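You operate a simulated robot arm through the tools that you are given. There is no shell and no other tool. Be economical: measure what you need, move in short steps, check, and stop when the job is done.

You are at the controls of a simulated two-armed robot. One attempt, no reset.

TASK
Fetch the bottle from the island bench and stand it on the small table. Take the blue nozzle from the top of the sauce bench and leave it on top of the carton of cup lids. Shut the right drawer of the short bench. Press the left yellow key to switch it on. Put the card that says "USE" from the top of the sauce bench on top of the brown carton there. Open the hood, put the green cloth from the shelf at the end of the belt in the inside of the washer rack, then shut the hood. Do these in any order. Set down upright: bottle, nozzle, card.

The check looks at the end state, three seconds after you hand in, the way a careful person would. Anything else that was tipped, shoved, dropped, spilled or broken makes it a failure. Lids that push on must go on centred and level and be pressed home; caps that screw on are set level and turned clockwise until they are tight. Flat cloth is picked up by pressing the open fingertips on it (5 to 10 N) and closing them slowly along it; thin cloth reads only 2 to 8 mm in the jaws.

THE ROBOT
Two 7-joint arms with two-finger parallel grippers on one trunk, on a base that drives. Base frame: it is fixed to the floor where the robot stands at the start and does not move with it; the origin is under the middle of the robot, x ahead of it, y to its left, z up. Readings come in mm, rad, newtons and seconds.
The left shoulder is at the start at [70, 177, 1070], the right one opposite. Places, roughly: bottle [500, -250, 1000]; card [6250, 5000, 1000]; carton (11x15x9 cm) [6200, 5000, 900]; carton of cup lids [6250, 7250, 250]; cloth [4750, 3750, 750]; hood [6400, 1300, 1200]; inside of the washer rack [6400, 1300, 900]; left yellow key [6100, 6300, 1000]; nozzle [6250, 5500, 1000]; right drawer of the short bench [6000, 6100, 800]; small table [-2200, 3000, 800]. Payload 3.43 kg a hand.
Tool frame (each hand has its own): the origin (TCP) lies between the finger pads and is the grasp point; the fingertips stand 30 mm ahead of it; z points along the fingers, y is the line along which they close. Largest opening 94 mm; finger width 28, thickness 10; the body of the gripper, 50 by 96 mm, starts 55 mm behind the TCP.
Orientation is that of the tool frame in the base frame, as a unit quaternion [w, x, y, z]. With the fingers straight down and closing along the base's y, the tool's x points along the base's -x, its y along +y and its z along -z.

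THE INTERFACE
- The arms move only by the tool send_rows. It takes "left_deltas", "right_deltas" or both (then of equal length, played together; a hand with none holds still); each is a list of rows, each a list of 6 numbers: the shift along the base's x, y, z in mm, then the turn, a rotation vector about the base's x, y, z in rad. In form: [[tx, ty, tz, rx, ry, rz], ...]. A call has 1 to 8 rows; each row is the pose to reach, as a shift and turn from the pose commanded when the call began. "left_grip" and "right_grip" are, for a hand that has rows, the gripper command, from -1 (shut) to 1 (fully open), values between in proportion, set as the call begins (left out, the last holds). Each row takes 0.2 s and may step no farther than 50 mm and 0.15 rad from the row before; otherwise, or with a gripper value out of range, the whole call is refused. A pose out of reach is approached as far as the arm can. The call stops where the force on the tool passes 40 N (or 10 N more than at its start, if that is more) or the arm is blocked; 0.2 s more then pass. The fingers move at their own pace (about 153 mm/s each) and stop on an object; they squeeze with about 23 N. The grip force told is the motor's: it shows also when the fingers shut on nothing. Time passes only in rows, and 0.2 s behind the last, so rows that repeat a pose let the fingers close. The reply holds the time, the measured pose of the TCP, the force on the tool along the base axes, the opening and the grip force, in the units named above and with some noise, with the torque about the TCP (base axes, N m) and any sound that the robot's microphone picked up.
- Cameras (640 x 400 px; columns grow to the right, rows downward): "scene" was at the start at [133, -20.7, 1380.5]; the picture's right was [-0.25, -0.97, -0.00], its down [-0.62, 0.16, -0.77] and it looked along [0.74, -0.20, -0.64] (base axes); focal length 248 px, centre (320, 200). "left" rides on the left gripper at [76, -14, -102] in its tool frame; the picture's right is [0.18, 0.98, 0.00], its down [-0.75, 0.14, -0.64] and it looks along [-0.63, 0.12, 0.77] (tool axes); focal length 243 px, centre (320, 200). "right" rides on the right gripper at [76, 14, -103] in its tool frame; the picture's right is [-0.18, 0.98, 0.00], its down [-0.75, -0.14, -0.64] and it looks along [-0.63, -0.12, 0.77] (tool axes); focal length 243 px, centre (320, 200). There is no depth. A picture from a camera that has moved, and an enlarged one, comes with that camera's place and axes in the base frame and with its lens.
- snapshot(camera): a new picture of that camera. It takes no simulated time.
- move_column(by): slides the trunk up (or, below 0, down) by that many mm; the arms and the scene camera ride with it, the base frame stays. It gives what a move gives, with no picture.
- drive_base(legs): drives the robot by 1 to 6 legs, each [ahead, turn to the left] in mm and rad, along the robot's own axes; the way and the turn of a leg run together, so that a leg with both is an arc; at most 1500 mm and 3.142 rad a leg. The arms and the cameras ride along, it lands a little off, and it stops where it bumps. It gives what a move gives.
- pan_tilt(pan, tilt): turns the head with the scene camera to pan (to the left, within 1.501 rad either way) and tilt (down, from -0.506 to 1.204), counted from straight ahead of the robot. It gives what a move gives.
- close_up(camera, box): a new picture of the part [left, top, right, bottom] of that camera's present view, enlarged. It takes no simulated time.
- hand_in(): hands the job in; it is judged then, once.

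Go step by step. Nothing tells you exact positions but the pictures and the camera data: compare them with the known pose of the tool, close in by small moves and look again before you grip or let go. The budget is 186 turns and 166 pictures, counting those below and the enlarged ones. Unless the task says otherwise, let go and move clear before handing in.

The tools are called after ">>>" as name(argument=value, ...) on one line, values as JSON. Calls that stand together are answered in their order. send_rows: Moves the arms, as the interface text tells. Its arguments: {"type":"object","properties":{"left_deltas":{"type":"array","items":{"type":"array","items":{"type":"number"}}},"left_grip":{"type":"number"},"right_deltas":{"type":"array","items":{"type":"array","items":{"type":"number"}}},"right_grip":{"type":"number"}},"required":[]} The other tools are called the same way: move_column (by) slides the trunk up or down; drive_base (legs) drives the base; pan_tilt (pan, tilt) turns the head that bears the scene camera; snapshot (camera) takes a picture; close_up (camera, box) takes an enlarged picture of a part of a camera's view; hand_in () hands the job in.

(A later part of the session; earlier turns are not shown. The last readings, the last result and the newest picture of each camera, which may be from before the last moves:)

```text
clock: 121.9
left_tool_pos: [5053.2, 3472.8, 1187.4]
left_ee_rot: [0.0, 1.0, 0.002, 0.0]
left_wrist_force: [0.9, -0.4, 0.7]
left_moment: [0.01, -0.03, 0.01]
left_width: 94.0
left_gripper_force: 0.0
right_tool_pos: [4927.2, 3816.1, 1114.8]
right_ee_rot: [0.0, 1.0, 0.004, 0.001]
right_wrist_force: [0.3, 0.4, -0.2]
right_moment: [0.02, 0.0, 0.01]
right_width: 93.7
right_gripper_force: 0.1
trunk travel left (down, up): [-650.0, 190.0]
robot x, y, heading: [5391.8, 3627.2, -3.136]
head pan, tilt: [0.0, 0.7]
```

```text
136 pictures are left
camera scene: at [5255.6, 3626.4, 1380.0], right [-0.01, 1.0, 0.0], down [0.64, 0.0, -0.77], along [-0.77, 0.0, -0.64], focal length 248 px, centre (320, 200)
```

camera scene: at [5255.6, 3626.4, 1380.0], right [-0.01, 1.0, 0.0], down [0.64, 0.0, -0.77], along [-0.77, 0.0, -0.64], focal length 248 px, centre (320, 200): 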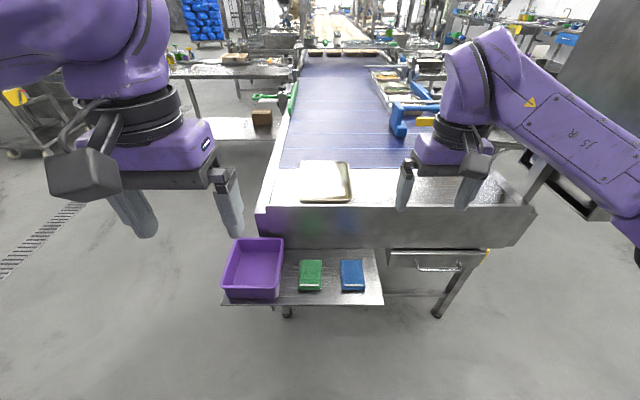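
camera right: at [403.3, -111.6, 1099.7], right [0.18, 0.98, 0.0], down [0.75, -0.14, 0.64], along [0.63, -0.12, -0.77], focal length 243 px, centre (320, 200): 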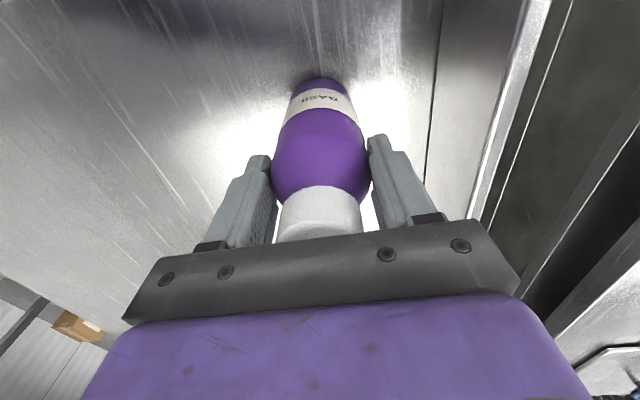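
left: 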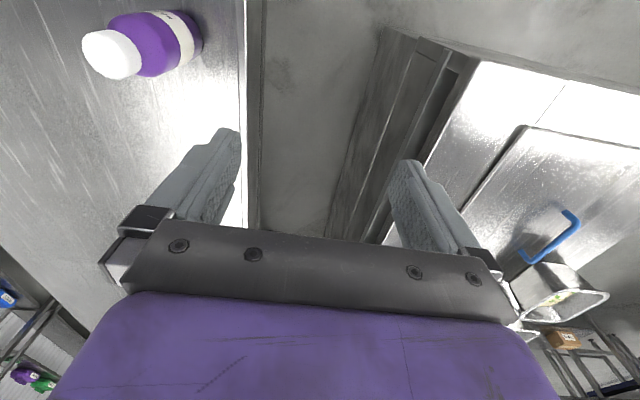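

The green cloth lies folded on the little shelf between the purple bin and a blue cloth. I zoom in on it.

>>> close_up(camera="scene", box=[210, 210, 400, 320])

```text
3.37 times, centred on (305, 265) of scene
camera zoom: at [5255.6, 3626.4, 1380.0], right [-0.01, 1.0, 0.0], down [0.64, 0.0, -0.77], along [-0.77, 0.0, -0.64], focal length 834 px, centre (370, -19)
```

zoom: 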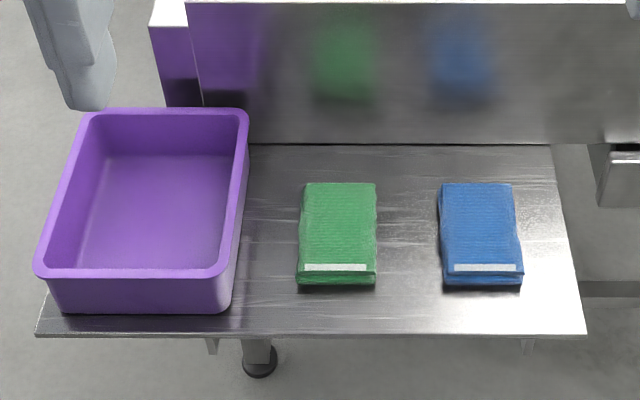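

Shelf top is near z 720 and the cloth is about 75 mm wide, centred near [4820, 3600]. I first pull the right hand back and up so it clears the belt, and drive a little closer with a slight turn.

>>> send_rows(right_deltas=[[20, 0, 40, 0, 0, 0], [45, 0, 80, 0, 0, 0], [70, 0, 115, 0, 0, 0], [90, 0, 150, 0, 0, 0]])

>>> drive_base(legs=[[0, -0.2], [95, 0]])

>>> send_rows(left_deltas=[[-20, 30, 0, 0, 0, 0.05], [-40, 60, 0, 0, 0, 0.1], [-60, 90, 0, 0, 0, 0.15], [-80, 110, 0, 0, 0, 0.2]], left_grip=1)

>>> snapshot(camera="scene")

```text
clock: 122.9
left_tool_pos: [5055.3, 3472.0, 1187.5]
left_ee_rot: [0.0, 1.0, 0.002, -0.001]
left_wrist_force: [0.1, -0.9, 0.3]
left_moment: [0.04, 0.04, 0.01]
left_width: 93.9
left_gripper_force: 0.1
right_tool_pos: [5017.8, 3814.3, 1266.2]
right_ee_rot: [-0.001, 1.0, 0.005, 0.0]
right_wrist_force: [0.2, -0.1, 0.2]
right_moment: [0.02, 0.03, 0.0]
right_width: 93.9
right_gripper_force: 0.0
trunk travel left (down, up): [-650.0, 190.0]
robot x, y, heading: [5393.1, 3625.5, -3.134]
head pan, tilt: [0.0, 0.7]
```

```text
clock: 124.8
left_tool_pos: [4936.2, 3561.2, 1187.7]
left_ee_rot: [0.001, 0.995, -0.096, -0.001]
left_wrist_force: [0.3, 0.3, 0.1]
left_moment: [0.02, -0.05, 0.01]
left_width: 93.8
left_gripper_force: 0.1
right_tool_pos: [4968.4, 3904.1, 1265.1]
right_ee_rot: [0.0, 0.995, -0.095, 0.0]
right_wrist_force: [0.7, -0.4, -0.2]
right_moment: [-0.01, -0.02, 0.02]
right_width: 93.9
right_gripper_force: 0.1
trunk travel left (down, up): [-650.0, 190.0]
robot x, y, heading: [5297.2, 3644.0, 2.948]
head pan, tilt: [0.0, 0.7]
```

```text
clock: 125.8
left_tool_pos: [4855.7, 3672.5, 1186.9]
left_ee_rot: [0.001, 1.0, 0.004, 0.0]
left_wrist_force: [0.2, 0.1, 0.1]
left_moment: [-0.02, 0.0, -0.01]
left_width: 93.7
left_gripper_force: 0.0
right_tool_pos: [4967.0, 3905.7, 1264.4]
right_ee_rot: [0.001, 0.995, -0.096, -0.001]
right_wrist_force: [-0.1, -0.1, 0.0]
right_moment: [-0.02, -0.01, -0.04]
right_width: 93.8
right_gripper_force: 0.1
trunk travel left (down, up): [-650.0, 190.0]
robot x, y, heading: [5294.9, 3646.8, 2.949]
head pan, tilt: [0.0, 0.7]
```

```text
134 pictures are left
camera scene: at [5164.4, 3672.9, 1379.9], right [0.19, 0.98, 0.0], down [0.63, -0.12, -0.76], along [-0.75, 0.15, -0.64], focal length 248 px, centre (320, 200)
```

scene: 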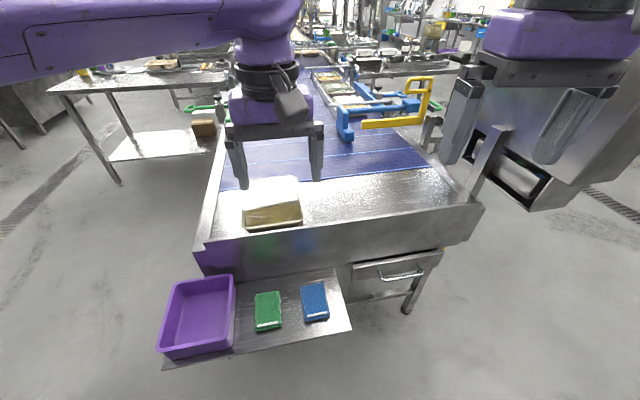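

The cloth's centre works out at [4821, 3598], 70 mm wide in y. I put the left hand above it and lower the trunk 330 mm.

>>> send_rows(left_deltas=[[-17, -37, 0, 0, 0, 0], [-35, -74, 0, 0, 0, 0]])

>>> move_column(by=-330)

>>> snapshot(camera="left")

>>> snapshot(camera="scene")

```text
clock: 126.4
left_tool_pos: [4820.9, 3595.5, 1186.5]
left_ee_rot: [-0.001, 1.0, 0.003, -0.001]
left_wrist_force: [-0.4, -0.4, -0.7]
left_moment: [0.02, -0.01, 0.0]
left_width: 93.9
left_gripper_force: 0.2
right_tool_pos: [4967.3, 3902.2, 1265.2]
right_ee_rot: [-0.001, 0.995, -0.095, 0.001]
right_wrist_force: [-0.8, -0.2, 0.5]
right_moment: [-0.01, -0.02, -0.03]
right_width: 93.9
right_gripper_force: 0.1
trunk travel left (down, up): [-650.0, 190.0]
robot x, y, heading: [5294.7, 3642.8, 2.955]
head pan, tilt: [0.0, 0.7]
```

```text
clock: 129.6
left_tool_pos: [4821.9, 3595.4, 857.4]
left_ee_rot: [0.001, 1.0, 0.004, 0.0]
left_wrist_force: [-0.7, 0.7, 0.2]
left_moment: [0.0, 0.0, -0.01]
left_width: 94.2
left_gripper_force: 0.1
right_tool_pos: [4967.1, 3904.1, 935.0]
right_ee_rot: [0.0, 0.995, -0.095, 0.0]
right_wrist_force: [-0.4, -0.1, 0.9]
right_moment: [0.0, -0.03, 0.02]
right_width: 94.2
right_gripper_force: 0.0
trunk travel left (down, up): [-320.0, 520.0]
robot x, y, heading: [5299.2, 3645.6, 2.955]
head pan, tilt: [0.0, 0.7]
```

```text
133 pictures are left
camera left: at [4897.7, 3611.9, 960.1], right [0.19, -0.98, 0.0], down [-0.75, -0.15, 0.64], along [-0.63, -0.12, -0.77], focal length 243 px, centre (320, 200)
```

left: 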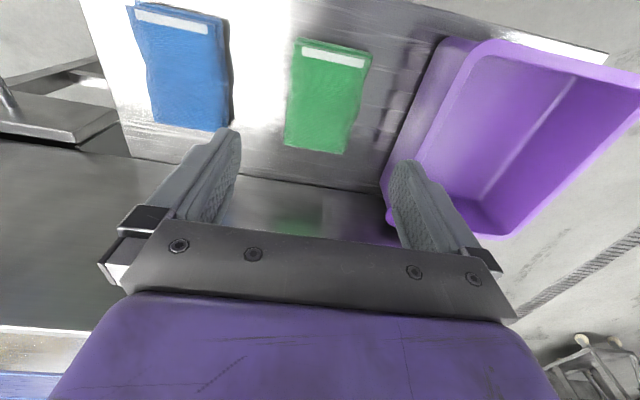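

```text
132 pictures are left
camera scene: at [5164.9, 3671.1, 1050.0], right [0.19, 0.98, 0.0], down [0.63, -0.12, -0.76], along [-0.75, 0.15, -0.64], focal length 248 px, centre (320, 200)
```

scene: 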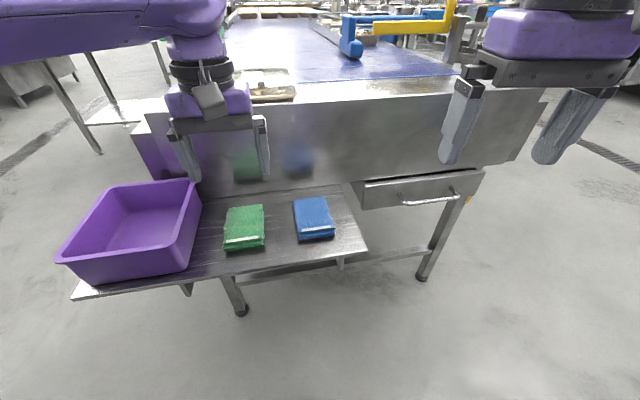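

The cloth's top is near z 735 with its centre at [4830, 3597]. I go down to z 775 and look again.

>>> send_rows(left_deltas=[[9, 2, -30, 0, 0, 0], [9, 2, -60, 0, 0, 0], [9, 2, -82, 0, 0, 0]])

>>> snapshot(camera="left")

>>> close_up(camera="scene", box=[140, 120, 340, 270])

```text
clock: 130.4
left_tool_pos: [4830.4, 3598.3, 774.4]
left_ee_rot: [0.001, 1.0, 0.003, -0.001]
left_wrist_force: [-1.1, 0.1, 0.3]
left_moment: [0.01, 0.0, 0.01]
left_width: 94.1
left_gripper_force: 0.0
right_tool_pos: [4968.3, 3903.0, 935.9]
right_ee_rot: [0.001, 0.995, -0.095, 0.0]
right_wrist_force: [0.0, 0.5, -0.2]
right_moment: [-0.01, 0.05, -0.01]
right_width: 94.0
right_gripper_force: 0.1
trunk travel left (down, up): [-320.0, 520.0]
robot x, y, heading: [5296.1, 3643.9, 2.949]
head pan, tilt: [0.0, 0.7]
```

```text
131 pictures are left
camera left: at [4907.0, 3613.9, 877.4], right [0.19, -0.98, 0.0], down [-0.75, -0.15, 0.64], along [-0.63, -0.12, -0.77], focal length 243 px, centre (320, 200)
```

left: 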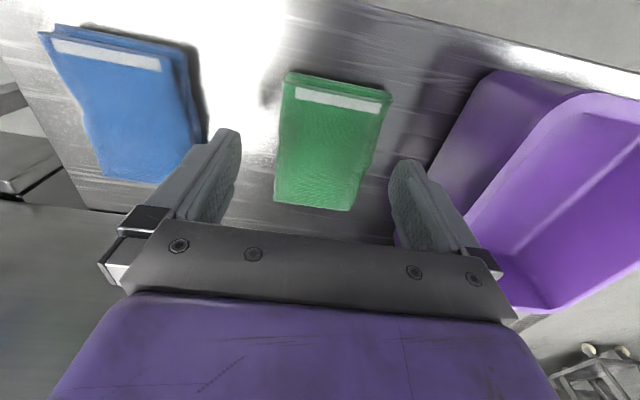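

```text
2.67 times, centred on (240, 195) of scene
camera zoom: at [5164.7, 3671.1, 1050.0], right [0.19, 0.98, 0.0], down [0.63, -0.12, -0.76], along [-0.75, 0.15, -0.64], focal length 660 px, centre (533, 213)
```

zoom: 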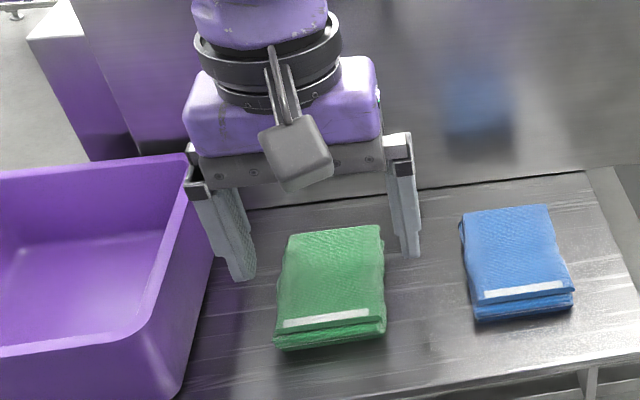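

The cloth's centre is some 9 mm nearer to me than the tips. I shift, lower the tips to about the shelf, and check the force.

>>> send_rows(left_deltas=[[9, -4, 0, 0, 0, 0], [9, -4, -12, 0, 0, 0], [9, -4, -18, 0, 0, 0], [9, -4, -23, 0, 0, 0]])

>>> close_up(camera="scene", box=[140, 120, 340, 270])

```text
clock: 131.4
left_tool_pos: [4839.5, 3594.8, 752.0]
left_ee_rot: [0.0, 1.0, 0.004, -0.001]
left_wrist_force: [0.3, 0.5, 0.8]
left_moment: [0.05, -0.01, 0.04]
left_width: 94.0
left_gripper_force: 0.1
right_tool_pos: [4967.0, 3904.6, 934.1]
right_ee_rot: [0.0, 0.996, -0.093, 0.0]
right_wrist_force: [0.2, 0.3, 0.7]
right_moment: [0.0, -0.04, 0.01]
right_width: 94.2
right_gripper_force: 0.0
trunk travel left (down, up): [-320.0, 520.0]
robot x, y, heading: [5297.9, 3645.6, 2.951]
head pan, tilt: [0.0, 0.7]
```

```text
2.67 times, centred on (240, 195) of scene
camera zoom: at [5164.8, 3671.2, 1050.0], right [0.19, 0.98, 0.0], down [0.63, -0.12, -0.76], along [-0.75, 0.15, -0.64], focal length 660 px, centre (533, 213)
```

zoom: 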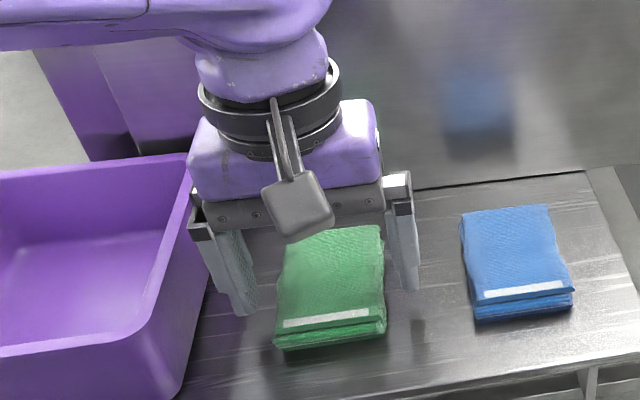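

The tips straddle the cloth, a little closer on the right. I shift 5 mm, go down until they touch, and close.

>>> send_rows(left_deltas=[[3, 5, 0, 0, 0, 0], [3, 5, -3, 0, 0, 0], [3, 5, -6, 0, 0, 0], [3, 5, -9, 0, 0, 0]])

>>> close_up(camera="scene", box=[140, 120, 340, 270])

```text
clock: 132.4
left_tool_pos: [4842.8, 3600.5, 742.8]
left_ee_rot: [-0.001, 1.0, 0.003, -0.001]
left_wrist_force: [0.1, 0.7, 0.5]
left_moment: [0.03, 0.03, 0.0]
left_width: 94.0
left_gripper_force: 0.0
right_tool_pos: [4967.5, 3902.9, 935.0]
right_ee_rot: [0.0, 0.995, -0.095, 0.0]
right_wrist_force: [0.3, 0.0, 0.0]
right_moment: [0.01, -0.01, -0.01]
right_width: 94.0
right_gripper_force: 0.0
trunk travel left (down, up): [-320.0, 520.0]
robot x, y, heading: [5295.3, 3643.2, 2.949]
head pan, tilt: [0.0, 0.7]
```

```text
2.67 times, centred on (240, 195) of scene
camera zoom: at [5164.8, 3671.1, 1050.0], right [0.19, 0.98, 0.0], down [0.63, -0.12, -0.76], along [-0.75, 0.15, -0.64], focal length 660 px, centre (533, 213)
```

zoom: 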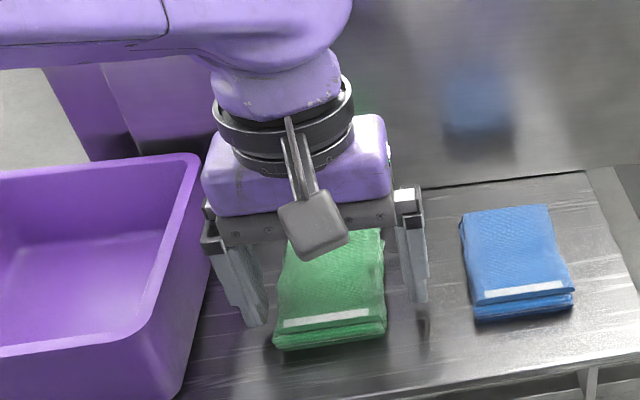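

The tips are near the shelf on both sides of the cloth. I close the fingers in stages.

>>> send_rows(left_deltas=[[0, 0, -2, 0, 0, 0], [0, 0, -3, 0, 0, 0]], left_grip=0.4)

>>> send_rows(left_deltas=[[0, 0, 0, 0, 0, 0], [0, 0, 0, 0, 0, 0]], left_grip=0.1)

>>> send_rows(left_deltas=[[0, 0, 0, 0, 0, 0], [0, 0, 0, 0, 0, 0]], left_grip=-0.3)

>>> close_up(camera="scene", box=[140, 120, 340, 270])

```text
clock: 133.0
left_tool_pos: [4843.9, 3598.7, 742.1]
left_ee_rot: [0.0, 1.0, 0.004, -0.004]
left_wrist_force: [-3.7, -1.6, 23.0]
left_moment: [0.05, -0.06, 0.13]
left_width: 69.3
left_gripper_force: 23.5
right_tool_pos: [4967.4, 3902.9, 935.6]
right_ee_rot: [0.0, 0.995, -0.095, -0.001]
right_wrist_force: [-0.4, -0.3, 0.2]
right_moment: [0.02, 0.0, -0.01]
right_width: 93.9
right_gripper_force: 0.1
trunk travel left (down, up): [-320.0, 520.0]
robot x, y, heading: [5298.4, 3643.9, 2.95]
head pan, tilt: [0.0, 0.7]
```

```text
clock: 133.6
left_tool_pos: [4843.1, 3600.3, 741.4]
left_ee_rot: [0.0, 1.0, 0.004, -0.003]
left_wrist_force: [-6.4, -0.5, 26.4]
left_moment: [0.0, 0.18, 0.33]
left_width: 69.3
left_gripper_force: 22.9
right_tool_pos: [4969.5, 3904.0, 935.1]
right_ee_rot: [0.0, 0.996, -0.095, -0.001]
right_wrist_force: [-0.1, -0.8, 0.6]
right_moment: [0.0, 0.05, -0.01]
right_width: 93.8
right_gripper_force: 0.0
trunk travel left (down, up): [-320.0, 520.0]
robot x, y, heading: [5297.3, 3642.8, 2.949]
head pan, tilt: [0.0, 0.7]
```

```text
clock: 134.2
left_tool_pos: [4843.1, 3600.8, 740.3]
left_ee_rot: [0.0, 1.0, 0.003, -0.002]
left_wrist_force: [-5.0, -0.5, 24.5]
left_moment: [0.09, 0.16, 0.18]
left_width: 69.0
left_gripper_force: 23.1
right_tool_pos: [4970.0, 3903.7, 936.1]
right_ee_rot: [0.0, 0.995, -0.095, 0.0]
right_wrist_force: [-0.2, 0.2, -0.1]
right_moment: [0.01, 0.0, 0.02]
right_width: 94.1
right_gripper_force: 0.1
trunk travel left (down, up): [-320.0, 520.0]
robot x, y, heading: [5294.5, 3649.3, 2.949]
head pan, tilt: [0.0, 0.7]
```

```text
2.67 times, centred on (240, 195) of scene
camera zoom: at [5166.5, 3671.3, 1050.2], right [0.19, 0.98, 0.0], down [0.63, -0.12, -0.77], along [-0.75, 0.15, -0.64], focal length 660 px, centre (533, 213)
```

zoom: 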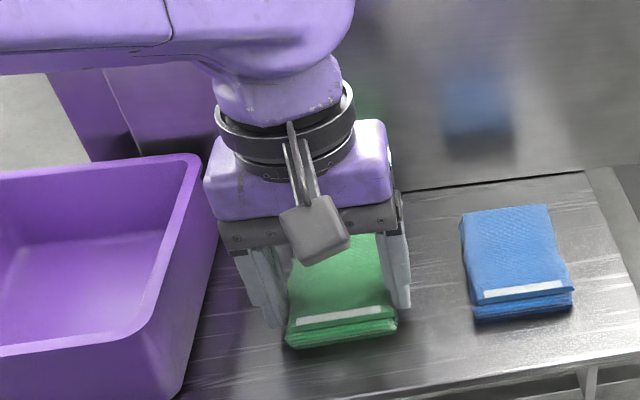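

The cloth behaves like a block, held at 69 mm with 23 N. I lift it and check.

>>> send_rows(left_deltas=[[0, 0, 0, 0, 0, 0], [0, 0, 15, 0, 0, 0], [0, 0, 45, 0, 0, 0], [0, 0, 80, 0, 0, 0]], left_grip=-1)

>>> move_column(by=330)

>>> snapshot(camera="left")

>>> snapshot(camera="scene")

```text
clock: 135.2
left_tool_pos: [4842.9, 3598.8, 820.3]
left_ee_rot: [0.001, 1.0, 0.004, 0.0]
left_wrist_force: [-0.5, 0.5, -0.6]
left_moment: [0.02, -0.02, -0.02]
left_width: 69.2
left_gripper_force: 23.4
right_tool_pos: [4967.5, 3903.5, 935.2]
right_ee_rot: [0.0, 0.996, -0.095, 0.0]
right_wrist_force: [-0.5, 0.1, -0.4]
right_moment: [-0.02, 0.0, -0.01]
right_width: 93.8
right_gripper_force: 0.0
trunk travel left (down, up): [-320.0, 520.0]
robot x, y, heading: [5295.7, 3644.9, 2.948]
head pan, tilt: [0.0, 0.7]
```

```text
clock: 138.5
left_tool_pos: [4841.8, 3598.3, 1150.0]
left_ee_rot: [0.0, 1.0, 0.004, 0.0]
left_wrist_force: [-0.4, 0.0, -0.7]
left_moment: [0.0, -0.03, 0.0]
left_width: 69.1
left_gripper_force: 23.2
right_tool_pos: [4967.8, 3903.8, 1264.9]
right_ee_rot: [0.0, 0.995, -0.096, 0.0]
right_wrist_force: [0.4, 0.6, 0.5]
right_moment: [-0.02, -0.03, 0.02]
right_width: 94.0
right_gripper_force: 0.0
trunk travel left (down, up): [-650.0, 190.0]
robot x, y, heading: [5297.0, 3643.5, 2.95]
head pan, tilt: [0.0, 0.7]
```

```text
126 pictures are left
camera left: at [4918.0, 3614.9, 1253.3], right [0.19, -0.98, 0.0], down [-0.75, -0.15, 0.64], along [-0.63, -0.12, -0.77], focal length 243 px, centre (320, 200)
```

left: 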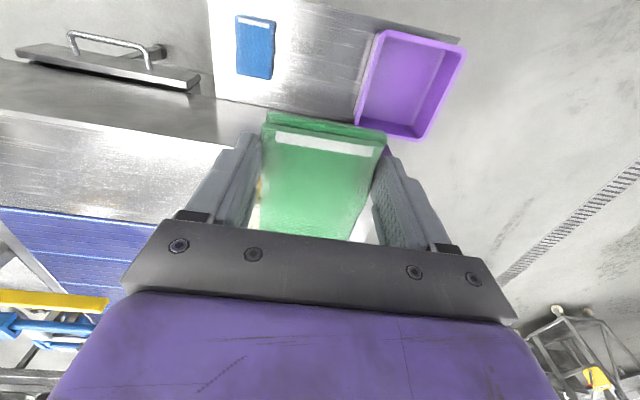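

```text
125 pictures are left
camera scene: at [5164.6, 3671.1, 1379.9], right [0.19, 0.98, 0.0], down [0.63, -0.12, -0.76], along [-0.75, 0.15, -0.64], focal length 248 px, centre (320, 200)
```

scene: 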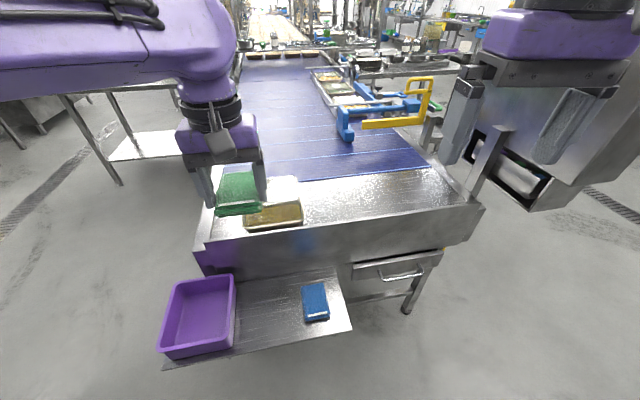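

The cloth is secure. I now drive to the front of the washer, keeping to the open floor.

>>> drive_base(legs=[[-60, 0], [0, 1.611], [1300, 0], [1017, 0], [0, 1.722]])

>>> pan_tilt(pan=0.0, tilt=0.3)

>>> snapshot(camera="scene")

```text
clock: 158.5
left_tool_pos: [5415.6, 1463.9, 1150.6]
left_ee_rot: [0.0, -0.092, 0.996, 0.0]
left_wrist_force: [0.0, -0.5, 0.3]
left_moment: [-0.01, -0.01, -0.01]
left_width: 69.3
left_gripper_force: 23.3
right_tool_pos: [5344.9, 1142.0, 1264.0]
right_ee_rot: [0.0, 0.006, 1.0, 0.0]
right_wrist_force: [0.5, 0.9, 0.2]
right_moment: [-0.02, -0.02, 0.02]
right_width: 94.0
right_gripper_force: 0.0
trunk travel left (down, up): [-650.0, 190.0]
robot x, y, heading: [4975.0, 1340.3, -0.017]
head pan, tilt: [0.0, 0.7]
```

```text
clock: 159.4
left_tool_pos: [5415.9, 1463.4, 1150.4]
left_ee_rot: [0.001, -0.092, 0.996, 0.001]
left_wrist_force: [-1.2, -0.5, -0.5]
left_moment: [-0.02, 0.0, -0.01]
left_width: 68.8
left_gripper_force: 22.8
right_tool_pos: [5345.4, 1141.2, 1264.6]
right_ee_rot: [0.0, 0.007, 1.0, 0.0]
right_wrist_force: [0.6, -0.1, -0.6]
right_moment: [-0.01, 0.0, 0.0]
right_width: 94.0
right_gripper_force: 0.2
trunk travel left (down, up): [-650.0, 190.0]
robot x, y, heading: [4977.2, 1338.6, -0.017]
head pan, tilt: [0.0, 0.3]
```

```text
124 pictures are left
camera scene: at [5119.3, 1338.7, 1416.0], right [-0.02, -1.0, 0.0], down [-0.3, 0.0, -0.95], along [0.95, -0.01, -0.3], focal length 248 px, centre (320, 200)
```

scene: 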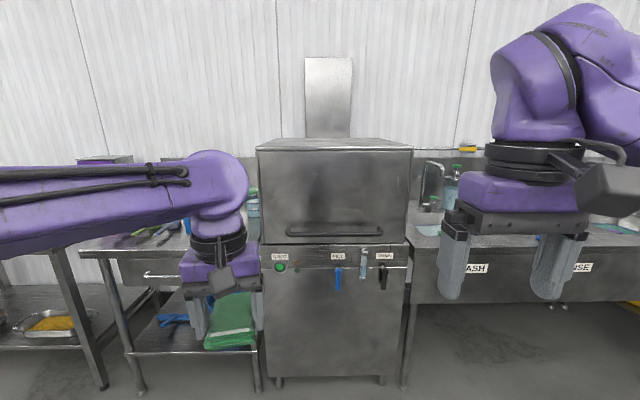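

The washer has a box hood with a bar handle low on its front. I zoom in for details.

>>> close_up(camera="scene", box=[240, 120, 430, 300])

```text
2.22 times, centred on (335, 210) of scene
camera zoom: at [5119.3, 1338.7, 1416.0], right [-0.02, -1.0, 0.0], down [-0.3, 0.0, -0.95], along [0.95, -0.01, -0.3], focal length 550 px, centre (287, 178)
```

zoom: 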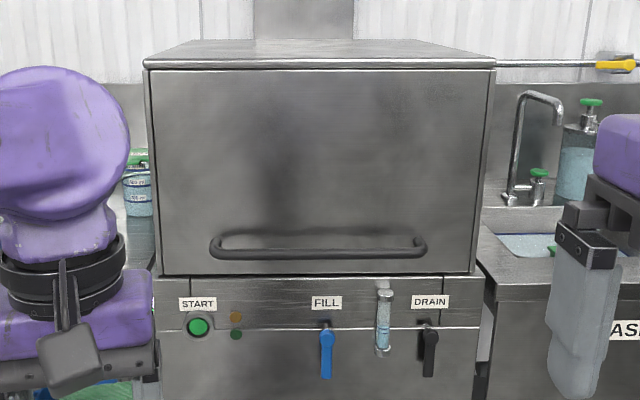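

The bar handle is near [6110, 1267, 958]. I extend the right hand, turn it to point forward (for hooking the bar), and draw the cloth hand back a bit, while still clear of the washer.

>>> send_rows(right_deltas=[[30, 10, -20, 0, -0.1, 0], [60, 20, -40, 0, -0.2, 0], [90, 30, -60, 0, -0.3, 0], [120, 40, -80, 0, -0.4, 0], [150, 50, -100, 0, -0.5, 0], [175, 55, -120, 0, -0.6, 0], [195, 60, -140, 0, -0.7, 0], [210, 60, -160, 0, -0.8, 0]], right_grip=-1, left_deltas=[[-12, 0, 0, 0, 0, 0], [-25, 0, 0, 0, 0, 0], [-37, 0, 0, 0, 0, 0], [-50, 0, 0, 0, 0, 0], [-62, 0, 0, 0, 0, 0], [-75, 0, 0, 0, 0, 0], [-87, 0, 0, 0, 0, 0], [-100, 0, 0, 0, 0, 0]])

>>> send_rows(right_deltas=[[0, 0, 0, 0, -0.13, 0], [0, 0, 0, 0, -0.26, 0], [0, 0, 0, 0, -0.39, 0], [0, 0, 0, 0, -0.52, 0], [0, 0, 0, 0, -0.65, 0], [0, 0, 0, 0, -0.77, 0]])

>>> snapshot(camera="scene")

```text
clock: 161.2
left_tool_pos: [5315.9, 1463.9, 1151.1]
left_ee_rot: [0.0, -0.091, 0.996, 0.001]
left_wrist_force: [-0.1, 0.1, -0.8]
left_moment: [0.02, 0.0, 0.01]
left_width: 69.2
left_gripper_force: 23.1
right_tool_pos: [5555.9, 1201.5, 1105.4]
right_ee_rot: [0.39, 0.007, 0.921, 0.003]
right_wrist_force: [0.8, 0.4, 0.7]
right_moment: [-0.02, 0.04, 0.0]
right_width: 0.0
right_gripper_force: 22.9
trunk travel left (down, up): [-650.0, 190.0]
robot x, y, heading: [4976.4, 1338.4, -0.023]
head pan, tilt: [0.0, 0.3]
```

```text
clock: 162.6
left_tool_pos: [5314.2, 1465.2, 1150.9]
left_ee_rot: [0.001, -0.092, 0.996, 0.0]
left_wrist_force: [0.3, 0.3, -0.4]
left_moment: [0.02, -0.05, -0.01]
left_width: 69.0
left_gripper_force: 23.5
right_tool_pos: [5485.2, 1260.5, 1131.9]
right_ee_rot: [0.707, 0.004, 0.708, 0.002]
right_wrist_force: [0.5, -0.1, 0.0]
right_moment: [-0.03, 0.03, -0.01]
right_width: 0.0
right_gripper_force: 23.0
right hand out of reach, approached as far as the arm can: row 2, 3, 4, 5, 6
trunk travel left (down, up): [-650.0, 190.0]
robot x, y, heading: [4974.3, 1337.0, -0.011]
head pan, tilt: [0.0, 0.3]
```

```text
122 pictures are left
camera scene: at [5118.2, 1339.9, 1416.3], right [-0.02, -1.0, 0.0], down [-0.29, 0.0, -0.96], along [0.96, -0.01, -0.29], focal length 248 px, centre (320, 200)
```

scene: 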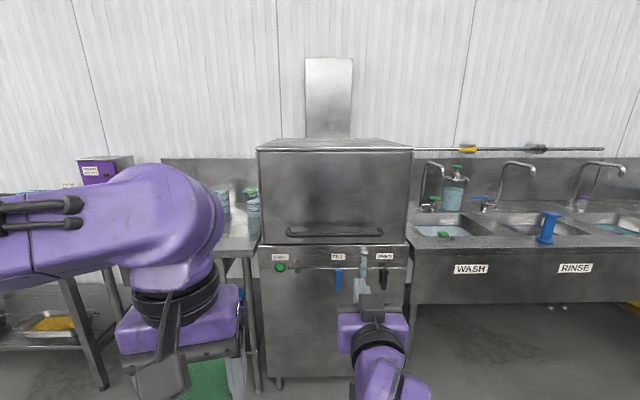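

The hand points forward but the pose was beyond reach; it drifted to about 510 mm ahead. I bring it to a reachable point, lower, with the fingers shut.

>>> send_rows(right_deltas=[[-40, 0, 0, 0, 0, 0], [-80, 0, 0, 0, 0, 0], [-110, 0, -20, 0, 0, 0], [-120, 0, -60, 0, 0, 0], [-120, 0, -100, 0, 0, 0], [-120, 0, -140, 0, 0, 0], [-120, 0, -180, 0, 0, 0]])

>>> snapshot(camera="scene")

```text
clock: 163.7
left_tool_pos: [5316.0, 1464.0, 1150.7]
left_ee_rot: [0.001, -0.092, 0.996, 0.001]
left_wrist_force: [0.9, -0.1, 0.5]
left_moment: [-0.02, 0.05, 0.02]
left_width: 68.9
left_gripper_force: 23.3
right_tool_pos: [5400.3, 1280.5, 1092.1]
right_ee_rot: [0.765, -0.068, 0.632, -0.102]
right_wrist_force: [0.1, 0.5, -0.1]
right_moment: [0.01, 0.03, 0.02]
right_width: 0.0
right_gripper_force: 22.8
right hand out of reach, approached as far as the arm can: row 2, 3, 4, 5
trunk travel left (down, up): [-650.0, 190.0]
robot x, y, heading: [4974.5, 1343.5, -0.011]
head pan, tilt: [0.0, 0.3]
stopped in row 5 (right hand): the arm was blocked; the commanded pose is now the measured one
```

```text
121 pictures are left
camera scene: at [5119.3, 1338.5, 1416.1], right [-0.02, -1.0, 0.0], down [-0.3, 0.0, -0.96], along [0.96, -0.02, -0.3], focal length 248 px, centre (320, 200)
```

scene: 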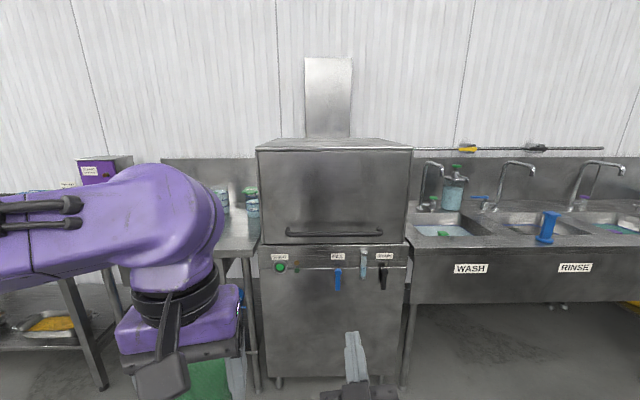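

Pointing forward, the wrist needs to be much farther from the shoulder; I was asking for a pose too close in. I extend the hand well out ahead, which the open space allows.

>>> send_rows(right_deltas=[[40, 0, 10, 0, 0, 0], [80, 0, 15, 0, 0, 0], [120, 0, 15, 0, 0, 0], [160, 0, 15, 0, 0, 0], [200, -10, 15, 0, 0, 0], [240, -20, 10, 0, 0, 0], [280, -30, 5, 0, 0, 0], [320, -40, 0, 0, 0, 0]])

>>> snapshot(camera="scene")

```text
clock: 165.5
left_tool_pos: [5314.6, 1463.7, 1149.7]
left_ee_rot: [0.001, -0.091, 0.996, 0.001]
left_wrist_force: [0.1, 0.3, -0.7]
left_moment: [0.04, 0.03, -0.01]
left_width: 69.2
left_gripper_force: 23.1
right_tool_pos: [5527.6, 1291.2, 1130.6]
right_ee_rot: [0.763, -0.074, 0.632, -0.114]
right_wrist_force: [-0.2, -0.4, -0.7]
right_moment: [0.01, 0.03, 0.01]
right_width: 0.0
right_gripper_force: 23.3
right hand out of reach, approached as far as the arm can: row 3, 4, 5, 6, 7, 8
trunk travel left (down, up): [-650.0, 190.0]
robot x, y, heading: [4974.0, 1342.5, -0.02]
head pan, tilt: [0.0, 0.3]
```

```text
120 pictures are left
camera scene: at [5119.1, 1338.8, 1416.1], right [-0.02, -1.0, 0.0], down [-0.3, 0.0, -0.96], along [0.96, -0.02, -0.3], focal length 248 px, centre (320, 200)
```

scene: 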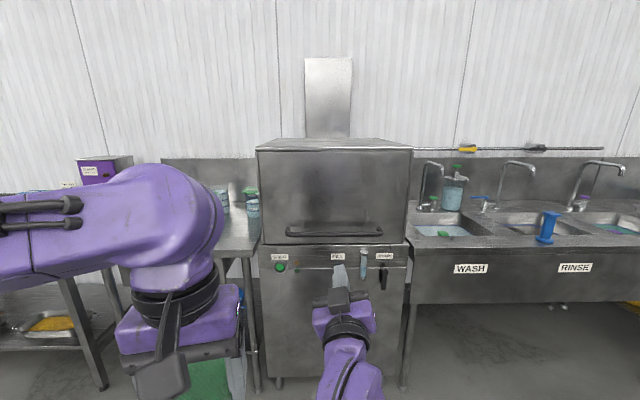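

The arm's elbow has folded into an awkward shape. I return the hand to the earlier tilted pose that was reachable and will rotate it about the wrist from there.

>>> send_rows(right_deltas=[[-150, 30, 40, 0.033, 0.119, -0.006], [-140, 10, 45, 0.067, 0.238, -0.013], [-135, -10, 50, 0.1, 0.357, -0.02], [-135, -30, 50, 0.133, 0.477, -0.026], [-135, -50, 50, 0.166, 0.596, -0.033], [-135, -60, 50, 0.2, 0.715, -0.039], [-135, -60, 50, 0.233, 0.835, -0.045], [-135, -60, 50, 0.266, 0.954, -0.052]])

>>> snapshot(camera="scene")

```text
refused: row 1 steps farther than a row can; nothing moved
```

```text
119 pictures are left
camera scene: at [5119.1, 1338.8, 1416.1], right [-0.02, -1.0, 0.0], down [-0.3, 0.0, -0.96], along [0.96, -0.02, -0.3], focal length 248 px, centre (320, 200)
```

scene: 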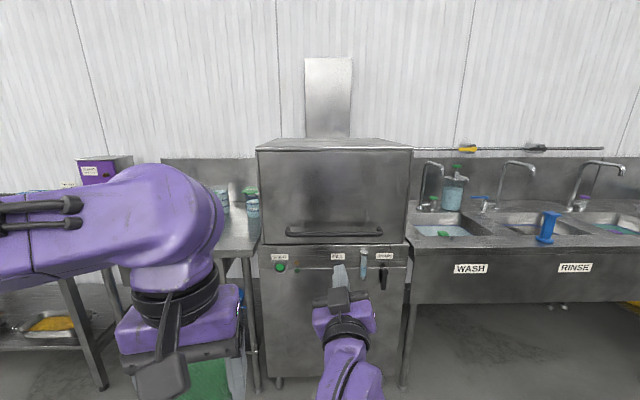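

I resend it in legal steps (max 50 mm from the commanded pose).

>>> send_rows(right_deltas=[[-45, 5, 10, 0.033, 0.119, -0.006], [-90, 0, 25, 0.067, 0.238, -0.013], [-125, -15, 40, 0.1, 0.357, -0.02], [-135, -30, 50, 0.133, 0.477, -0.026], [-135, -50, 50, 0.166, 0.596, -0.033], [-135, -60, 50, 0.2, 0.715, -0.039], [-135, -60, 50, 0.233, 0.835, -0.045], [-135, -60, 50, 0.266, 0.954, -0.052]])

>>> snapshot(camera="scene")

```text
clock: 166.1
left_tool_pos: [5315.5, 1463.7, 1150.7]
left_ee_rot: [0.001, -0.092, 0.996, 0.002]
left_wrist_force: [0.3, 0.4, -0.8]
left_moment: [-0.02, -0.03, -0.01]
left_width: 69.1
left_gripper_force: 23.1
right_tool_pos: [5466.7, 1272.2, 1135.7]
right_ee_rot: [0.696, -0.073, 0.693, -0.172]
right_wrist_force: [-0.3, 0.8, -0.9]
right_moment: [-0.02, -0.01, 0.01]
right_width: 0.1
right_gripper_force: 23.1
trunk travel left (down, up): [-650.0, 190.0]
robot x, y, heading: [4977.4, 1339.7, -0.02]
head pan, tilt: [0.0, 0.3]
stopped in row 2 (right hand): the arm was blocked; the commanded pose is now the measured one
```

```text
118 pictures are left
camera scene: at [5118.8, 1338.8, 1416.1], right [-0.02, -1.0, 0.0], down [-0.3, 0.0, -0.96], along [0.96, -0.02, -0.3], focal length 248 px, centre (320, 200)
```

scene: 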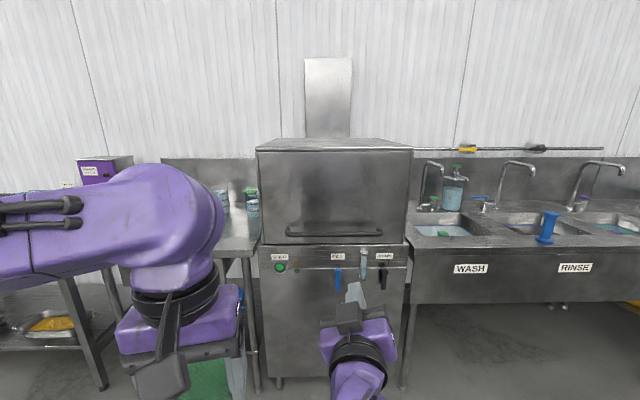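

Something blocks the arm; I look down to the right to see its shape.

>>> pan_tilt(pan=-0.6, tilt=1.0)

>>> snapshot(camera="scene")

```text
clock: 167.2
left_tool_pos: [5314.7, 1464.4, 1150.6]
left_ee_rot: [0.001, -0.091, 0.996, 0.0]
left_wrist_force: [0.5, -0.4, -1.3]
left_moment: [-0.02, -0.01, 0.02]
left_width: 68.8
left_gripper_force: 23.4
right_tool_pos: [5465.9, 1271.1, 1136.7]
right_ee_rot: [0.696, -0.074, 0.693, -0.171]
right_wrist_force: [-0.1, -0.1, 0.1]
right_moment: [-0.02, 0.03, -0.02]
right_width: 0.0
right_gripper_force: 22.6
trunk travel left (down, up): [-650.0, 190.0]
robot x, y, heading: [4973.2, 1341.5, -0.019]
head pan, tilt: [-0.6, 1.0]
```

```text
117 pictures are left
camera scene: at [5082.8, 1300.1, 1356.6], right [-0.58, -0.82, 0.0], down [-0.69, 0.49, -0.54], along [0.44, -0.31, -0.84], focal length 248 px, centre (320, 200)
```

scene: 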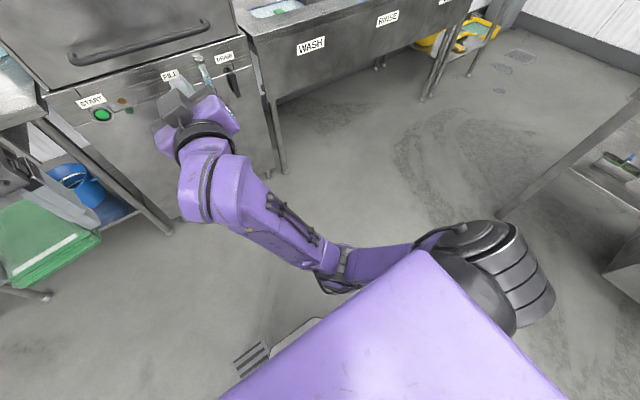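

The hand already points forward at a usable place, just reach-limited to about 500 mm ahead. I keep the arm fixed so, lower the trunk to bring the fingers under the bar's height (about 960), and use the trunk for lifting.

>>> move_column(by=-222)

>>> drive_base(legs=[[480, 0.017]])

>>> pan_tilt(pan=-0.1, tilt=0.5)

>>> snapshot(camera="scene")

>>> snapshot(camera="right")

```text
clock: 169.5
left_tool_pos: [5315.7, 1465.2, 929.4]
left_ee_rot: [0.001, -0.092, 0.996, 0.0]
left_wrist_force: [1.1, -0.3, -0.8]
left_moment: [0.01, 0.03, 0.01]
left_width: 68.8
left_gripper_force: 23.0
right_tool_pos: [5465.9, 1272.6, 912.6]
right_ee_rot: [0.696, -0.074, 0.693, -0.171]
right_wrist_force: [-1.2, 0.8, 0.2]
right_moment: [0.0, 0.01, 0.02]
right_width: 0.0
right_gripper_force: 23.4
trunk travel left (down, up): [-428.0, 412.0]
robot x, y, heading: [4974.7, 1340.1, -0.018]
head pan, tilt: [-0.6, 1.0]
```

```text
clock: 172.4
left_tool_pos: [5793.2, 1467.9, 929.5]
left_ee_rot: [0.001, -0.101, 0.995, 0.0]
left_wrist_force: [0.2, 0.5, -0.3]
left_moment: [-0.01, 0.02, -0.01]
left_width: 69.0
left_gripper_force: 23.5
right_tool_pos: [5947.6, 1278.3, 913.5]
right_ee_rot: [0.697, -0.08, 0.693, -0.165]
right_wrist_force: [-0.2, -0.2, 1.1]
right_moment: [0.0, 0.0, -0.02]
right_width: 0.0
right_gripper_force: 23.2
trunk travel left (down, up): [-428.0, 412.0]
robot x, y, heading: [5455.4, 1337.5, 0.01]
head pan, tilt: [-0.6, 1.0]
```

```text
clock: 173.3
left_tool_pos: [5793.3, 1467.2, 927.9]
left_ee_rot: [0.001, -0.101, 0.995, 0.0]
left_wrist_force: [-0.3, 0.5, 0.3]
left_moment: [-0.02, 0.02, 0.0]
left_width: 68.8
left_gripper_force: 22.7
right_tool_pos: [5947.0, 1278.6, 914.2]
right_ee_rot: [0.698, -0.081, 0.693, -0.165]
right_wrist_force: [-0.7, -0.2, 0.5]
right_moment: [0.04, 0.03, 0.01]
right_width: 0.2
right_gripper_force: 23.1
trunk travel left (down, up): [-428.0, 412.0]
robot x, y, heading: [5455.2, 1334.1, 0.004]
head pan, tilt: [-0.099, 0.499]
```

```text
116 pictures are left
camera scene: at [5596.4, 1329.2, 1175.6], right [-0.1, -1.0, 0.0], down [-0.48, 0.05, -0.88], along [0.87, -0.09, -0.48], focal length 248 px, centre (320, 200)
```

scene: 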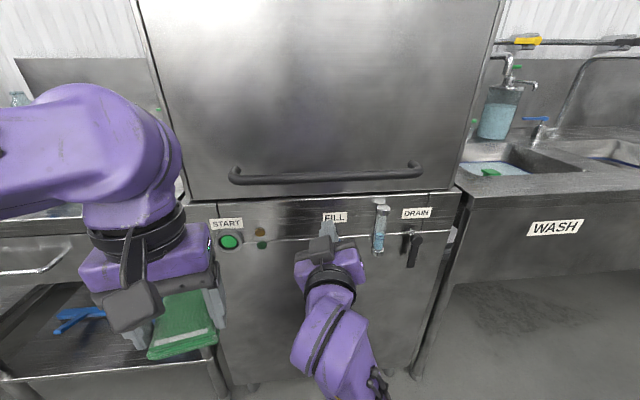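

```text
115 pictures are left
camera right: at [5848.3, 1277.4, 833.6], right [0.12, 0.98, -0.16], down [-0.64, 0.2, 0.74], along [0.76, 0.02, 0.65], focal length 243 px, centre (320, 200)
```

right: 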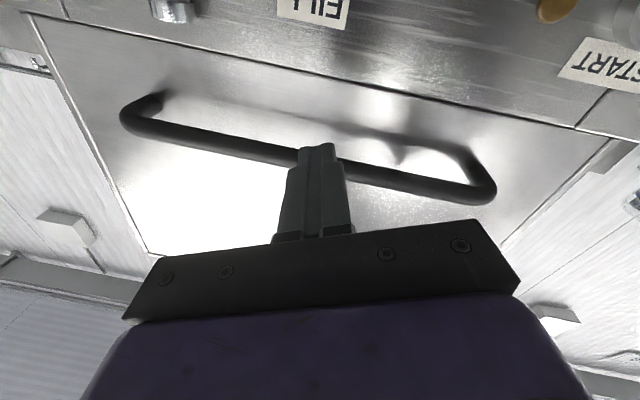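

The bar is at about x 6068, z 970. I drive 110 mm forward so the shut fingers go under it, and check.

>>> drive_base(legs=[[112, 0]])

>>> snapshot(camera="right")

>>> snapshot(camera="scene")

```text
clock: 174.5
left_tool_pos: [5906.5, 1468.4, 927.6]
left_ee_rot: [0.0, -0.101, 0.995, 0.001]
left_wrist_force: [0.8, 0.3, 0.5]
left_moment: [0.01, 0.03, 0.02]
left_width: 69.1
left_gripper_force: 22.9
right_tool_pos: [6060.9, 1278.4, 913.6]
right_ee_rot: [0.697, -0.08, 0.693, -0.165]
right_wrist_force: [0.2, -0.1, 0.3]
right_moment: [-0.02, 0.0, -0.01]
right_width: 0.0
right_gripper_force: 23.0
trunk travel left (down, up): [-428.0, 412.0]
robot x, y, heading: [5565.9, 1332.1, 0.004]
head pan, tilt: [-0.099, 0.499]
```

```text
114 pictures are left
camera right: at [5961.6, 1278.0, 833.1], right [0.12, 0.98, -0.16], down [-0.64, 0.2, 0.74], along [0.76, 0.02, 0.65], focal length 243 px, centre (320, 200)
```

right: 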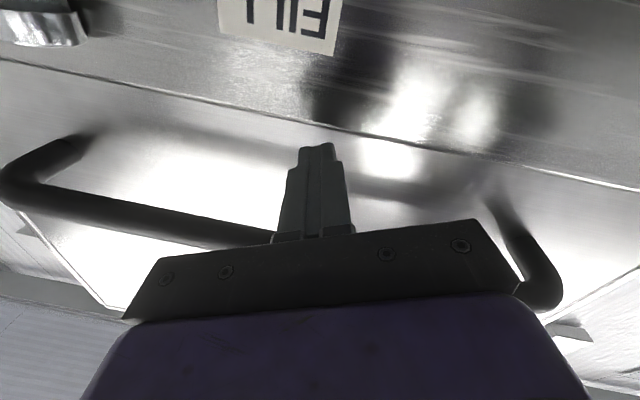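

```text
113 pictures are left
camera scene: at [5710.2, 1329.7, 1175.5], right [-0.1, -1.0, 0.0], down [-0.48, 0.05, -0.88], along [0.87, -0.08, -0.48], focal length 248 px, centre (320, 200)
```

scene: 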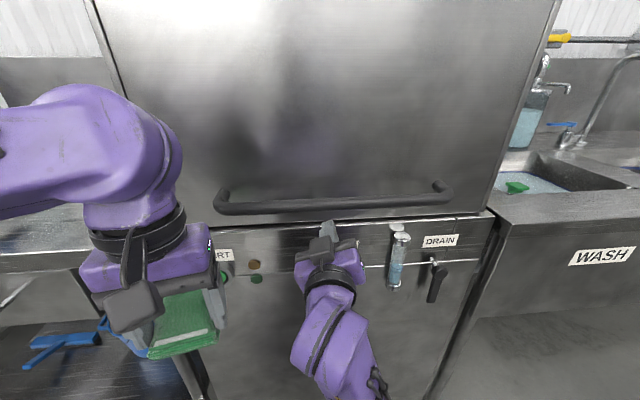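

The fingers are under the bar, which lies about 10 mm ahead of the TCP. I raise the trunk 80 mm and watch the hood.

>>> move_column(by=80)

>>> snapshot(camera="scene")

>>> snapshot(camera="right")

```text
clock: 175.1
left_tool_pos: [5904.6, 1467.3, 964.3]
left_ee_rot: [0.001, -0.101, 0.995, 0.001]
left_wrist_force: [0.0, -0.7, 0.0]
left_moment: [0.03, 0.0, 0.02]
left_width: 69.3
left_gripper_force: 23.3
right_tool_pos: [6059.8, 1278.4, 946.5]
right_ee_rot: [0.695, -0.082, 0.696, -0.162]
right_wrist_force: [0.0, -0.1, 0.8]
right_moment: [0.01, 0.02, 0.0]
right_width: 0.1
right_gripper_force: 23.2
trunk travel left (down, up): [-463.0, 377.0]
robot x, y, heading: [5566.5, 1338.7, 0.001]
head pan, tilt: [-0.099, 0.499]
stopped: the force on the tool passed its limit (the readings are from after the stop); the commanded pose is now the measured one
```

```text
112 pictures are left
camera scene: at [5708.3, 1329.5, 1211.1], right [-0.1, -1.0, 0.0], down [-0.48, 0.05, -0.88], along [0.87, -0.08, -0.48], focal length 248 px, centre (320, 200)
```

scene: 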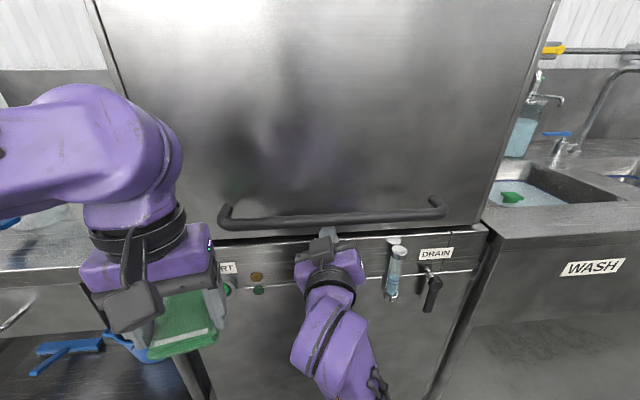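

```text
111 pictures are left
camera right: at [5959.9, 1278.2, 867.6], right [0.12, 0.98, -0.16], down [-0.64, 0.2, 0.74], along [0.76, 0.02, 0.65], focal length 243 px, centre (320, 200)
```

right: 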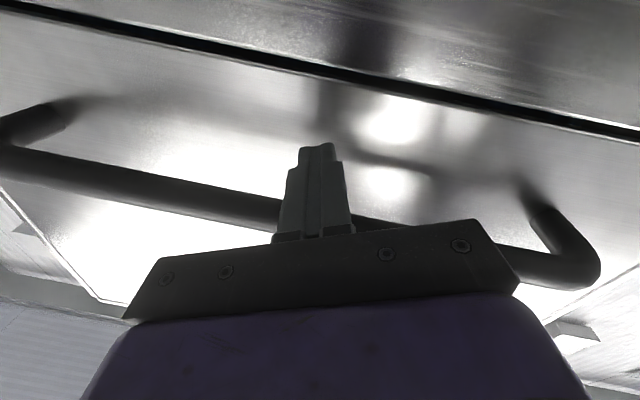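

The hood has lifted slightly (a dark gap shows) and holds by itself. I go on in moves that start from contact.

>>> send_rows(right_deltas=[[0, 0, 3, 0, 0, 0], [0, 0, 8, 0, 0, 0], [0, 0, 14, 0, 0, 0], [0, 0, 20, 0, 0, 0], [0, 0, 26, 0, 0, 0], [0, 0, 32, 0, 0, 0], [0, 0, 38, 0, 0, 0], [0, 0, 44, 0, 0, 0]])

>>> snapshot(camera="scene")

```text
clock: 176.9
left_tool_pos: [5905.4, 1468.4, 963.5]
left_ee_rot: [0.001, -0.101, 0.995, 0.0]
left_wrist_force: [-0.5, 0.0, -0.9]
left_moment: [0.0, -0.01, 0.01]
left_width: 68.6
left_gripper_force: 22.8
right_tool_pos: [6060.4, 1278.8, 989.1]
right_ee_rot: [0.695, -0.08, 0.696, -0.163]
right_wrist_force: [-1.5, 0.9, -6.6]
right_moment: [0.05, -0.04, -0.03]
right_width: 0.0
right_gripper_force: 23.2
trunk travel left (down, up): [-463.0, 377.0]
robot x, y, heading: [5565.4, 1339.8, 0.004]
head pan, tilt: [-0.099, 0.499]
```

```text
110 pictures are left
camera scene: at [5709.0, 1329.9, 1210.4], right [-0.1, -1.0, 0.0], down [-0.48, 0.05, -0.88], along [0.87, -0.08, -0.48], focal length 248 px, centre (320, 200)
```

scene: 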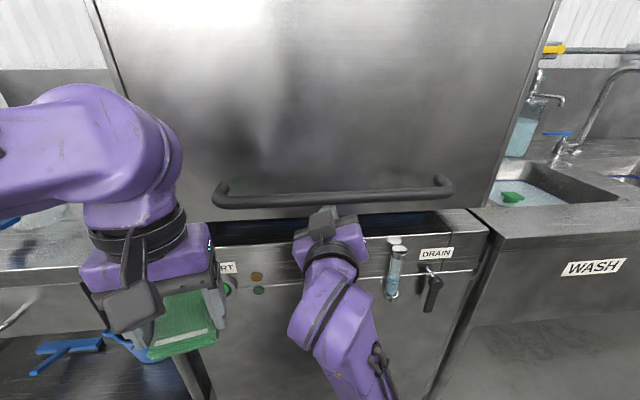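

The hood rises smoothly with about 7 N. I continue with the trunk.

>>> move_column(by=150)

>>> snapshot(camera="scene")

```text
clock: 178.7
left_tool_pos: [5905.4, 1467.3, 1112.6]
left_ee_rot: [0.001, -0.101, 0.995, -0.001]
left_wrist_force: [0.2, -0.5, -0.6]
left_moment: [-0.01, 0.01, 0.03]
left_width: 69.2
left_gripper_force: 22.8
right_tool_pos: [6059.7, 1278.7, 1141.2]
right_ee_rot: [0.696, -0.08, 0.695, -0.165]
right_wrist_force: [0.4, -0.2, -0.2]
right_moment: [0.0, -0.02, -0.01]
right_width: 0.0
right_gripper_force: 22.9
trunk travel left (down, up): [-613.0, 227.0]
robot x, y, heading: [5569.4, 1335.1, 0.007]
head pan, tilt: [-0.099, 0.499]
```

```text
109 pictures are left
camera scene: at [5708.8, 1329.7, 1360.5], right [-0.1, -1.0, 0.0], down [-0.48, 0.05, -0.88], along [0.87, -0.08, -0.48], focal length 248 px, centre (320, 200)
```

scene: 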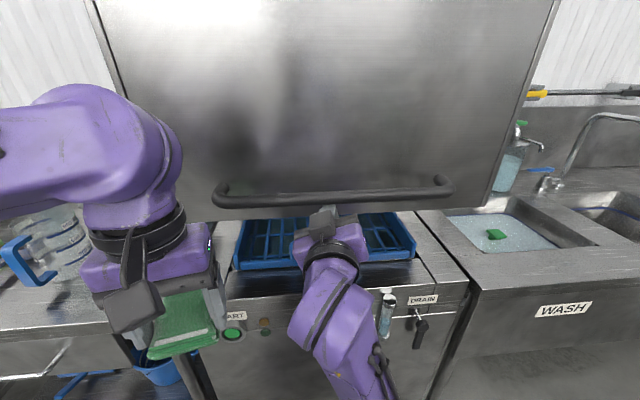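

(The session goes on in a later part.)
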